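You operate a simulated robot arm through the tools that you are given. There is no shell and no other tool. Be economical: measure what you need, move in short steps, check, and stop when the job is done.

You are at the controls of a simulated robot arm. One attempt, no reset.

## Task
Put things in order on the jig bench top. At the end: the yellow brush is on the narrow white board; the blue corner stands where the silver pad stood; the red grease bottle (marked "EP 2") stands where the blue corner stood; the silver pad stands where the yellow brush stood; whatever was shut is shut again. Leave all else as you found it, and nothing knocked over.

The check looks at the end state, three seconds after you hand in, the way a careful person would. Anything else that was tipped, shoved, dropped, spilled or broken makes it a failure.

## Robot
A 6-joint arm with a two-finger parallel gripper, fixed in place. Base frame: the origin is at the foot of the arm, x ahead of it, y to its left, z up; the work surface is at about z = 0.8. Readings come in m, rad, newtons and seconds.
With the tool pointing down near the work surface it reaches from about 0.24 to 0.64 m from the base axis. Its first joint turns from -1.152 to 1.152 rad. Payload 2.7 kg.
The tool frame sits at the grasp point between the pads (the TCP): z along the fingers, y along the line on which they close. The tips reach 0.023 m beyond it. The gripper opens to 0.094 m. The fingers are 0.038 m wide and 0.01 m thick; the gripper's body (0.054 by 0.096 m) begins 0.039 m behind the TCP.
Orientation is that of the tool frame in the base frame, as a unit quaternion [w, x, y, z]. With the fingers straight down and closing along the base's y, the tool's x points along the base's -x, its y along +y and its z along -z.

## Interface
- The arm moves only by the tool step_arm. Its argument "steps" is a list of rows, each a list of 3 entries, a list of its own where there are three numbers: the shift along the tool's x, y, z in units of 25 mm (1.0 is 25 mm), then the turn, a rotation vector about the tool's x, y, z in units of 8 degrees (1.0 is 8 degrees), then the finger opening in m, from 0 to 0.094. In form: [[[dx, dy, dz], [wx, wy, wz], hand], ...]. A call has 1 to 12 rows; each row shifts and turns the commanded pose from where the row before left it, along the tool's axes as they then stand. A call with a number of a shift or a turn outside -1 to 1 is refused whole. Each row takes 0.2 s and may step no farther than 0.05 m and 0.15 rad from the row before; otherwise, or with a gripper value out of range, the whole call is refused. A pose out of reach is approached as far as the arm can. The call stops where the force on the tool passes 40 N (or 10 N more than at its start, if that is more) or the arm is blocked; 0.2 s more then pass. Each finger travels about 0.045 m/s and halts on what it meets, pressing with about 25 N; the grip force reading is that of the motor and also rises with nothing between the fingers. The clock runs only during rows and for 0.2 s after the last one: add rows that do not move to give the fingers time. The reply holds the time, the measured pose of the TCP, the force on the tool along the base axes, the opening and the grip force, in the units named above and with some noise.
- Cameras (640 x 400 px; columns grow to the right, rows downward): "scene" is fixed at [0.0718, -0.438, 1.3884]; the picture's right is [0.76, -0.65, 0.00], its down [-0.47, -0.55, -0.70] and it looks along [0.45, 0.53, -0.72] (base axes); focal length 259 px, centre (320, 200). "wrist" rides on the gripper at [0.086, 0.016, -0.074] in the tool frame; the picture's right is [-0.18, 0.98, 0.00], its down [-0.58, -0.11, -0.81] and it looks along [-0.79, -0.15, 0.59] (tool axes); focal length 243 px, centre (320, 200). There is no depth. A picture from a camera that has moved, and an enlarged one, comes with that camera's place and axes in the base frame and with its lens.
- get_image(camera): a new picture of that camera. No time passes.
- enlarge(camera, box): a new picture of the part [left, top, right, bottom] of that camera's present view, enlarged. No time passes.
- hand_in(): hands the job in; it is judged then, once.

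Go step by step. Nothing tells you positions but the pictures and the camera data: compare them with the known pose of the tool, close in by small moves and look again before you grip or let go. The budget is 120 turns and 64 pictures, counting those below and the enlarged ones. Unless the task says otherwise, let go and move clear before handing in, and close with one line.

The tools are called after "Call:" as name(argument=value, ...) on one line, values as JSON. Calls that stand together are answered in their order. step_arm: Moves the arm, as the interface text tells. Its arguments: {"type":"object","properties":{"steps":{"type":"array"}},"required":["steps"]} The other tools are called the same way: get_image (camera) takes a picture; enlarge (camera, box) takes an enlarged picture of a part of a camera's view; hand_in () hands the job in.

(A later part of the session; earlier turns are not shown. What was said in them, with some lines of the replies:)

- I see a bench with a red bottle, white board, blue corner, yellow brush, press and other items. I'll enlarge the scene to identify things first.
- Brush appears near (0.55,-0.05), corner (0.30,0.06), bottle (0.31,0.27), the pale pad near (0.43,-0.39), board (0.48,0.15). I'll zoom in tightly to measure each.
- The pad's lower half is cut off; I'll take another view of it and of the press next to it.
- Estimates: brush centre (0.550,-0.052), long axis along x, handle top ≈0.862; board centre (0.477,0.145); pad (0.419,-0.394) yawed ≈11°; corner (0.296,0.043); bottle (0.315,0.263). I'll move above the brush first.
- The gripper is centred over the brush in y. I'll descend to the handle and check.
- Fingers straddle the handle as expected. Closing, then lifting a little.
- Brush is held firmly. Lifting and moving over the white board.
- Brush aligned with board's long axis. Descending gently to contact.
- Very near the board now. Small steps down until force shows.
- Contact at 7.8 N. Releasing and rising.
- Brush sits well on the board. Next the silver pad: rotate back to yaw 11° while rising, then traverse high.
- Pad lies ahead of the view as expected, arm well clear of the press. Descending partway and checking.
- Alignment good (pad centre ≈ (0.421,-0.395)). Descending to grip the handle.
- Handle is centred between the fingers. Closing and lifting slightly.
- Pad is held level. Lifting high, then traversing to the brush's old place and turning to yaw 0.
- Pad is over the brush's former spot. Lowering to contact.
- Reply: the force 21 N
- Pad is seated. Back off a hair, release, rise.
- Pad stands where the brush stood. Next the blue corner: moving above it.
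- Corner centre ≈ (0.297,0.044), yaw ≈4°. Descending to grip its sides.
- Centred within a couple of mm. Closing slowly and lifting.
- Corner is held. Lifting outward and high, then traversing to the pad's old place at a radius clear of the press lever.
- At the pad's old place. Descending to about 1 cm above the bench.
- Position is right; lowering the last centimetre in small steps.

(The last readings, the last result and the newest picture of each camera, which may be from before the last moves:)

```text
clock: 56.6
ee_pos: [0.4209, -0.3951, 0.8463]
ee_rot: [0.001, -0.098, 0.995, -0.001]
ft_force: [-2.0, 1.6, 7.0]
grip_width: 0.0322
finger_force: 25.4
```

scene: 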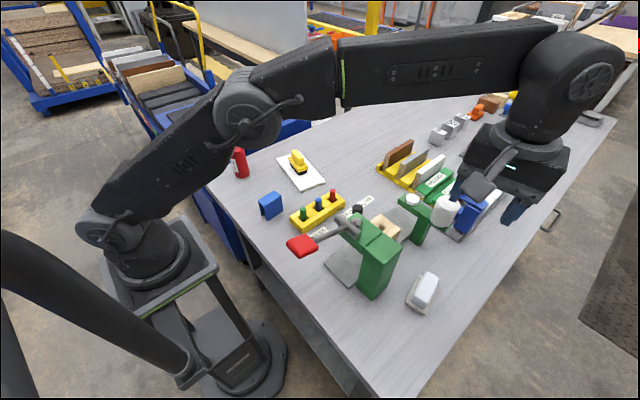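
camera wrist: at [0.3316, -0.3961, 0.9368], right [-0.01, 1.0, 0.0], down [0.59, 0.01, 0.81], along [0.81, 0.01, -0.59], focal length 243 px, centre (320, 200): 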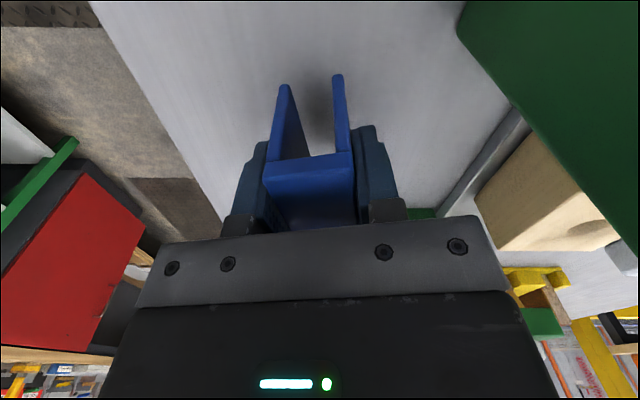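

Contact made. Releasing and rising straight up.

Call:
step_arm(steps=[[[0, 0, 0], [0, 0, 0], 0.035], [[0, 0, 0], [0, 0, 0], 0.045], [[0, 0, 0], [0, 0, 0], 0.06], [[0, 0, 0], [0, 0, 0], 0.06], [[0, 0, -0.95], [0, 0, 0], 0.06], [[0, 0, -0.95], [0, 0, 0], 0.06], [[0, 0, -0.95], [0, 0, 0], 0.06], [[0, 0, -0.95], [0, 0, 0], 0.06], [[0, 0, -0.95], [0, 0, 0], 0.06], [[0, 0, -0.95], [0, 0, 0], 0.06], [[0, 0, -0.95], [0, 0, 0], 0.06], [[0, 0, -0.95], [0, 0, 0], 0.06]])

Call:
get_image(camera="scene")

Call:
enlarge(camera="scene", box=[376, 240, 472, 300])

```text
clock: 59.2
ee_pos: [0.419, -0.3955, 1.0357]
ee_rot: [0.0, -0.097, 0.995, 0.0]
ft_force: [-0.9, -1.1, 0.4]
grip_width: 0.0601
finger_force: 0.0
```

```text
28 pictures are left
```

scene: 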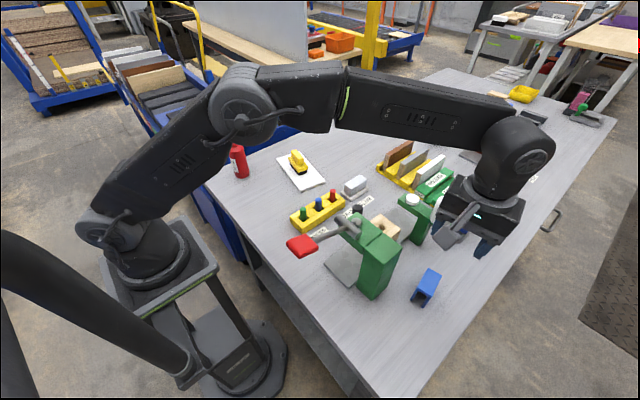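

```text
6.67 times, centred on (424, 270) of scene
camera zoom: at [0.0718, -0.438, 1.3884], right [0.76, -0.65, 0.0], down [-0.47, -0.55, -0.7], along [0.45, 0.53, -0.72], focal length 1729 px, centre (-373, -267)
```

zoom: 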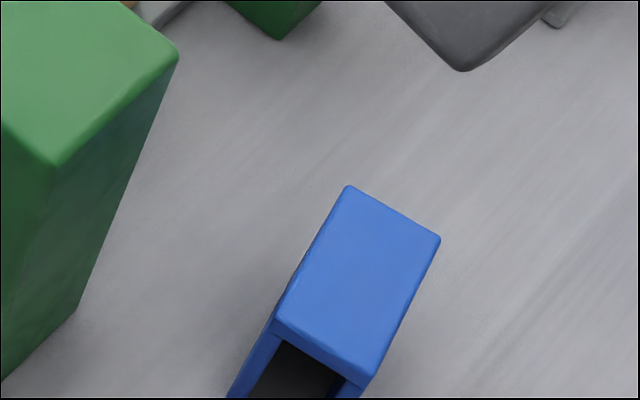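

Corner stands upright at the pad's old spot. Going back high and clear to the red bottle.

Call:
step_arm(steps=[[[0, 0, -0.85], [0, 0, 0], 0.08], [[0, 0, -0.85], [0, 0, 0], 0.08], [[0, 0, -0.85], [0, 0, 0], 0.08], [[0, 0, -0.85], [0, 0, 0], 0.08], [[-0.2035, 0.907, 0], [0, 0, 0], 0.08], [[-0.2035, 0.907, 0], [0, 0, 0], 0.08], [[-0.2035, 0.907, 0], [0, 0, 0], 0.08], [[-0.2035, 0.907, 0], [0, 0, 0], 0.08], [[-0.2035, 0.907, 0], [0, 0, 0], 0.08], [[-0.2035, 0.907, 0], [0, 0, 0], 0.08], [[-0.2035, 0.907, 0], [0, 0, 0], 0.08], [[-0.2035, 0.907, 0], [0, 0, 0], 0.08]])

Call:
step_arm(steps=[[[-0.2035, 0.907, 0], [0, 0, 0], 0.08], [[-0.2035, 0.907, 0], [0, 0, 0], 0.08], [[-0.2035, 0.907, 0], [0, 0, 0], 0.08], [[-0.2035, 0.907, 0], [0, 0, 0], 0.08], [[-0.2035, 0.907, 0], [0, 0, 0], 0.08], [[-0.2035, 0.907, 0], [0, 0, 0], 0.08], [[-0.2035, 0.907, 0], [0, 0, 0], 0.08], [[-0.2035, 0.907, 0], [0, 0, 0], 0.08], [[-0.2035, 0.907, 0], [0, 0, 0], 0.08], [[0.2025, 0.933, 0], [0, 0, 0], 0.08], [[0.2025, 0.933, 0], [0, 0, 0], 0.08], [[0.2025, 0.933, 0], [0, 0, 0], 0.08]])

Call:
step_arm(steps=[[[0.2025, 0.933, 0], [0, 0, 0], 0.08], [[0.2025, 0.933, 0], [0, 0, 0], 0.08], [[0.2025, 0.933, 0], [0, 0, 0], 0.08], [[0.2025, 0.933, 0], [0, 0, 0], 0.08], [[0.2025, 0.933, 0], [0, 0, 0], 0.08], [[0.2025, 0.933, 0], [0, 0, 0], 0.08], [[0.2025, 0.933, 0], [0, 0, 0], 0.08], [[0.2025, 0.933, 0], [0, 0, 0], 0.08], [[0.2025, 0.933, 0], [0, 0, 0], 0.08], [[0, 0, 0.6], [0, 0, 0], 0.08], [[0, 0, 0.6], [0, 0, 0], 0.08], [[0, 0, 0], [0, 0, 0], 0.08]])

Call:
get_image(camera="wrist")

Call:
enlarge(camera="scene", box=[180, 100, 308, 180])

```text
clock: 61.8
ee_pos: [0.425, -0.2077, 1.1205]
ee_rot: [0.0, -0.097, 0.995, 0.001]
ft_force: [-0.4, 0.2, 0.1]
grip_width: 0.0801
finger_force: 0.0
```

```text
clock: 64.4
ee_pos: [0.4023, 0.0655, 1.1206]
ee_rot: [0.0, -0.097, 0.995, -0.001]
ft_force: [0.3, 0.3, -0.4]
grip_width: 0.08
finger_force: 0.1
```

```text
clock: 67.0
ee_pos: [0.3154, 0.2645, 1.0898]
ee_rot: [0.0, -0.098, 0.995, 0.0]
ft_force: [0.5, 0.0, 0.0]
grip_width: 0.0802
finger_force: 0.0
```

```text
26 pictures are left
camera wrist: at [0.2277, 0.2615, 1.166], right [-0.01, 1.0, 0.0], down [0.59, 0.01, 0.81], along [0.81, 0.01, -0.59], focal length 243 px, centre (320, 200)
```

wrist: 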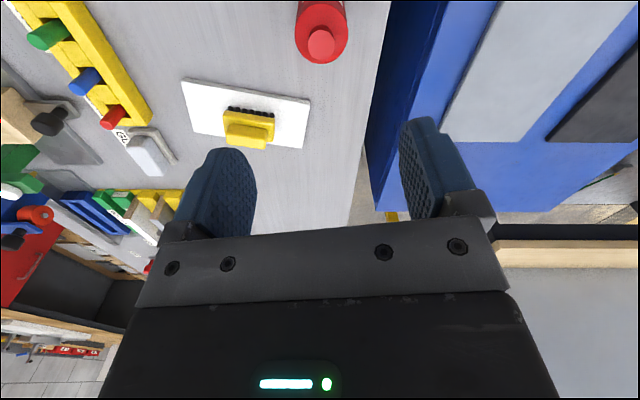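

```text
5.00 times, centred on (244, 140) of scene
camera zoom: at [0.0718, -0.438, 1.3884], right [0.76, -0.65, 0.0], down [-0.47, -0.55, -0.7], along [0.45, 0.53, -0.72], focal length 1297 px, centre (700, 500)
```

zoom: 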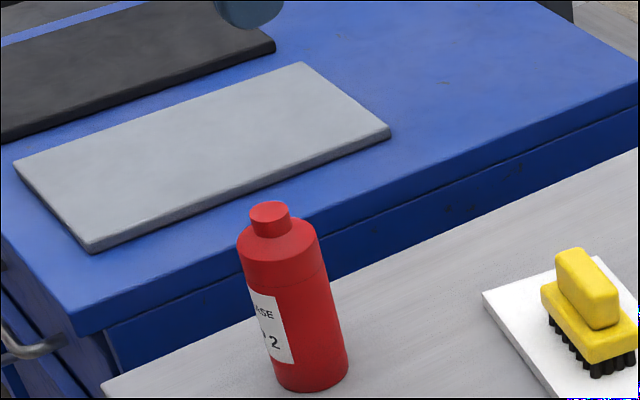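

Bottle centre confirmed near (0.317,0.263), top ≈0.932. Descending to TCP 0.905 with fingers open around it.

Call:
step_arm(steps=[[[-0.05, -0.06, 0.9], [0, 0, 0], 0.08], [[0, 0, 0.9], [0, 0, 0], 0.08], [[0, 0, 0.9], [0, 0, 0], 0.08], [[0, 0, 0.9], [0, 0, 0], 0.08], [[0, 0, 0.9], [0, 0, 0], 0.08], [[0, 0, 0.9], [0, 0, 0], 0.08], [[0, 0, 0.9], [0, 0, 0], 0.08], [[0, 0, 0.9], [0, 0, 0], 0.08], [[0, 0, 0.2], [0, 0, 0], 0.08], [[0, 0, 0], [0, 0, 0], 0.08]])

Call:
get_image(camera="wrist")

Call:
enlarge(camera="scene", box=[190, 120, 286, 180])

```text
clock: 69.2
ee_pos: [0.3186, 0.2622, 0.9057]
ee_rot: [0.0, -0.097, 0.995, 0.0]
ft_force: [0.2, -0.4, -0.7]
grip_width: 0.08
finger_force: 0.0
```

```text
24 pictures are left
camera wrist: at [0.2291, 0.26, 0.9808], right [-0.01, 1.0, 0.0], down [0.59, 0.01, 0.81], along [0.81, 0.01, -0.59], focal length 243 px, centre (320, 200)
```

wrist: 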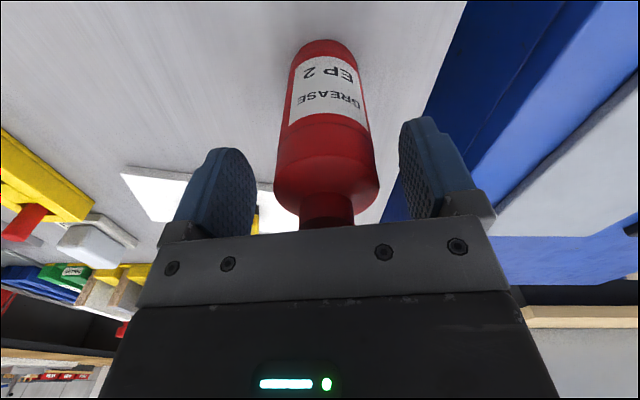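

```text
6.67 times, centred on (238, 150) of scene
camera zoom: at [0.0718, -0.438, 1.3884], right [0.76, -0.65, 0.0], down [-0.47, -0.55, -0.7], along [0.45, 0.53, -0.72], focal length 1729 px, centre (867, 533)
```

zoom: 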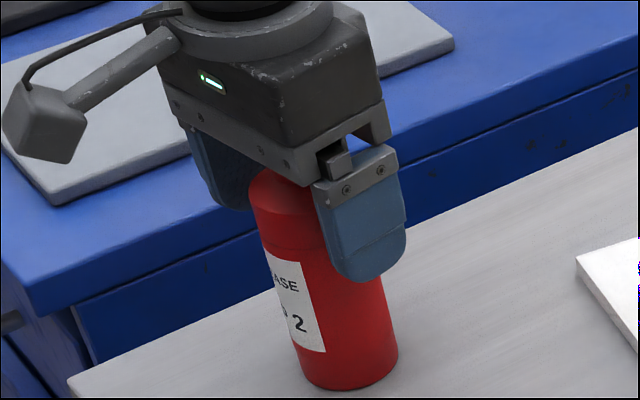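

Label reads "GREASE EP 2", bottle centred. Lowering 4 mm and gripping, then a small lift.

Call:
step_arm(steps=[[[0, 0, 0.17], [0, 0, 0], 0.08], [[0, 0, 0], [0, 0, 0], 0.065], [[0, 0, 0], [0, 0, 0], 0.05], [[0, 0, 0], [0, 0, 0], 0.04], [[0, 0, 0], [0, 0, 0], 0.03], [[0, 0, 0], [0, 0, 0], 0.03], [[0, 0, 0], [0, 0, 0], 0.03], [[0, 0, 0], [0, 0, 0], 0.03]])

```text
clock: 71.0
ee_pos: [0.3173, 0.2619, 0.9015]
ee_rot: [-0.001, -0.097, 0.995, 0.0]
ft_force: [0.1, 1.0, 3.2]
grip_width: 0.0486
finger_force: 25.2
```

Gripped at 48.6 mm. Lifting.

Call:
step_arm(steps=[[[0, 0, -0.5], [0, 0, 0], 0.03], [[0, 0, -0.9], [0, 0, 0], 0.03], [[0, 0, -0.9], [0, 0, 0], 0.03], [[0, 0, -0.9], [0, 0, 0], 0.03], [[0, 0, -0.9], [0, 0, 0], 0.03], [[0, 0, 0], [0, 0, 0], 0.03]])

Call:
enlarge(camera="scene", box=[180, 90, 308, 170])

```text
clock: 72.4
ee_pos: [0.3173, 0.2624, 1.0038]
ee_rot: [-0.001, -0.097, 0.995, 0.0]
ft_force: [0.6, 0.2, -2.6]
grip_width: 0.0485
finger_force: 24.7
```

```text
5.00 times, centred on (244, 130) of scene
camera zoom: at [0.0718, -0.438, 1.3884], right [0.76, -0.65, 0.0], down [-0.47, -0.55, -0.7], along [0.45, 0.53, -0.72], focal length 1297 px, centre (700, 550)
```

zoom: 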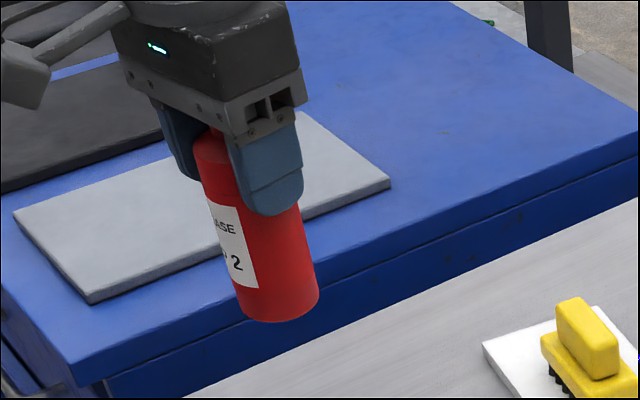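

Bottle hangs straight. Moving it over the corner's old spot.

Call:
step_arm(steps=[[[0.249, -0.841, 0], [0, 0, 0], 0.03], [[0.249, -0.841, 0], [0, 0, 0], 0.03], [[0.249, -0.841, 0], [0, 0, 0], 0.03], [[0.249, -0.841, 0], [0, 0, 0], 0.03], [[0.249, -0.841, 0], [0, 0, 0], 0.03], [[0.249, -0.841, 0], [0, 0, 0], 0.03], [[0.249, -0.841, 0], [0, 0, 0], 0.03], [[0.249, -0.841, 0], [0, 0, 0], 0.03], [[0.249, -0.841, 0], [0, 0, 0], 0.03], [[0.249, -0.841, 0], [0, 0, 0], 0.03], [[0, 0, 0], [0, 0, 0], 0.03]])

Call:
step_arm(steps=[[[0, 0, 0.9], [0, 0, 0], 0.03], [[0, 0, 0.9], [0, 0, 0], 0.03], [[0, 0, 0.9], [0, 0, 0], 0.03], [[0, 0, 0.8], [0, 0, 0], 0.03], [[0, 0, 0], [0, 0, 0], 0.03]])

Call:
enlarge(camera="scene", box=[220, 150, 332, 220])

```text
clock: 74.8
ee_pos: [0.2977, 0.0434, 1.004]
ee_rot: [-0.001, -0.097, 0.995, 0.001]
ft_force: [-0.2, -0.7, -2.9]
grip_width: 0.0485
finger_force: 24.6
```

```text
clock: 76.0
ee_pos: [0.297, 0.0451, 0.9154]
ee_rot: [0.0, -0.097, 0.995, 0.0]
ft_force: [-0.2, -0.5, -1.9]
grip_width: 0.0487
finger_force: 24.9
```

```text
5.71 times, centred on (276, 185) of scene
camera zoom: at [0.0718, -0.438, 1.3884], right [0.76, -0.65, 0.0], down [-0.47, -0.55, -0.7], along [0.45, 0.53, -0.72], focal length 1482 px, centre (571, 286)
```

zoom: 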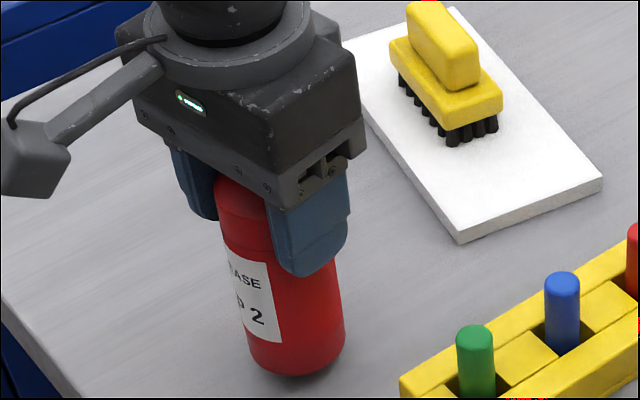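

About 1.3 cm above the bench. Lowering in small steps to contact.

Call:
step_arm(steps=[[[0, 0, 0.3], [0, 0, 0], 0.03], [[0, 0, 0.15], [0, 0, 0], 0.03], [[0, 0, 0.08], [0, 0, 0], 0.03], [[0, 0, 0.05], [0, 0, 0], 0.03], [[0, 0, 0], [0, 0, 0], 0.03]])

```text
clock: 77.2
ee_pos: [0.2968, 0.0444, 0.901]
ee_rot: [0.0, -0.097, 0.995, 0.0]
ft_force: [-0.1, 0.8, -3.2]
grip_width: 0.0486
finger_force: 26.1
```

Call:
step_arm(steps=[[[0, 0, 0.04], [0, 0, 0], 0.03], [[0, 0, 0.04], [0, 0, 0], 0.03], [[0, 0, 0], [0, 0, 0], 0.03]])

```text
clock: 78.0
ee_pos: [0.2966, 0.0446, 0.8998]
ee_rot: [0.001, -0.097, 0.995, 0.001]
ft_force: [-1.7, -3.5, 19.9]
grip_width: 0.0488
finger_force: 25.1
```

Contact. Backing off slightly, releasing and rising straight up.

Call:
step_arm(steps=[[[0, 0, -0.05], [0, 0, 0], 0.03], [[0, 0, 0], [0, 0, 0], 0.05], [[0, 0, 0], [0, 0, 0], 0.06], [[0, 0, 0], [0, 0, 0], 0.07], [[0, 0, 0], [0, 0, 0], 0.08], [[0, 0, 0], [0, 0, 0], 0.08], [[0, 0, -0.8], [0, 0, 0], 0.08], [[0, 0, -0.9], [0, 0, 0], 0.08], [[0, 0, -0.9], [0, 0, 0], 0.08], [[0, 0, -0.9], [0, 0, 0], 0.08], [[0, 0, -0.9], [0, 0, 0], 0.08], [[0, 0, -0.9], [0, 0, 0], 0.08]])

Call:
step_arm(steps=[[[0, 0, -0.9], [0, 0, 0], 0.08], [[0, 0, -0.9], [0, 0, 0], 0.08], [[0, 0.6, -0.9], [0, 0, 0], 0.08], [[0, 0.9, -0.6], [0, 0, 0], 0.08], [[0, 0.9, 0], [0, 0, 0], 0.08], [[0, 0.9, 0], [0, 0, 0], 0.08], [[0, 0.9, 0], [0, 0, 0], 0.08], [[0, 0.9, 0], [0, 0, 0], 0.08], [[0, 0, 0], [0, 0, 0], 0.08]])

Call:
get_image(camera="scene")

Call:
enlarge(camera="scene", box=[200, 130, 400, 255])

Call:
enlarge(camera="scene", box=[320, 180, 520, 305])

```text
clock: 80.6
ee_pos: [0.2982, 0.0436, 1.0343]
ee_rot: [0.0, -0.097, 0.995, 0.0]
ft_force: [0.6, -0.1, -0.1]
grip_width: 0.0801
finger_force: 0.0
```

```text
clock: 82.6
ee_pos: [0.2729, 0.1698, 1.1153]
ee_rot: [-0.001, -0.097, 0.995, 0.0]
ft_force: [-0.4, 0.0, -0.6]
grip_width: 0.0801
finger_force: 0.0
```

```text
20 pictures are left
```

scene: 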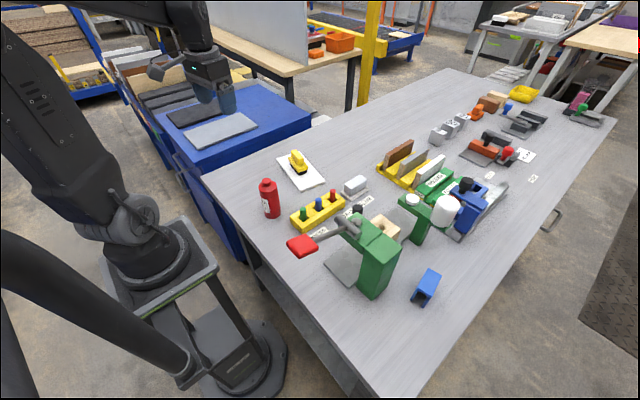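

```text
3.20 times, centred on (300, 192) of scene
camera zoom: at [0.0718, -0.438, 1.3884], right [0.76, -0.65, 0.0], down [-0.47, -0.55, -0.7], along [0.45, 0.53, -0.72], focal length 830 px, centre (384, 224)
```

zoom: 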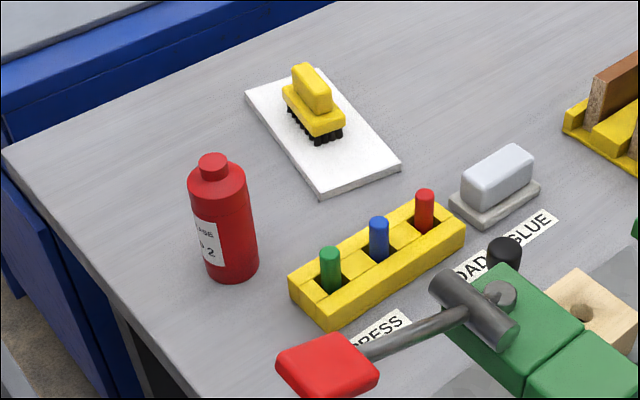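

```text
3.20 times, centred on (420, 242) of scene
camera zoom: at [0.0718, -0.438, 1.3884], right [0.76, -0.65, 0.0], down [-0.47, -0.55, -0.7], along [0.45, 0.53, -0.72], focal length 830 px, centre (0, 64)
```

zoom: 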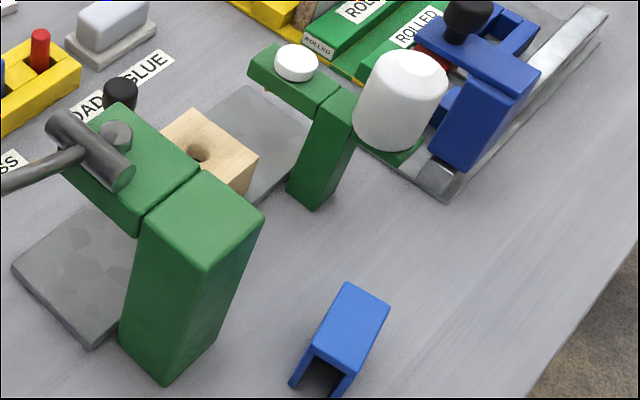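

Brush is on the board, and the pad, corner and bottle all stand upright in their new places. Nothing else has moved and the arm is clear, so I'm handing in.

Call:
hand_in()

```text
The job is handed in.
```

The brush is on the narrow white board, and the pad, corner and bottle stand in their new places. I opened nothing, so nothing needed shutting again, and the last pictures show nothing else moved.
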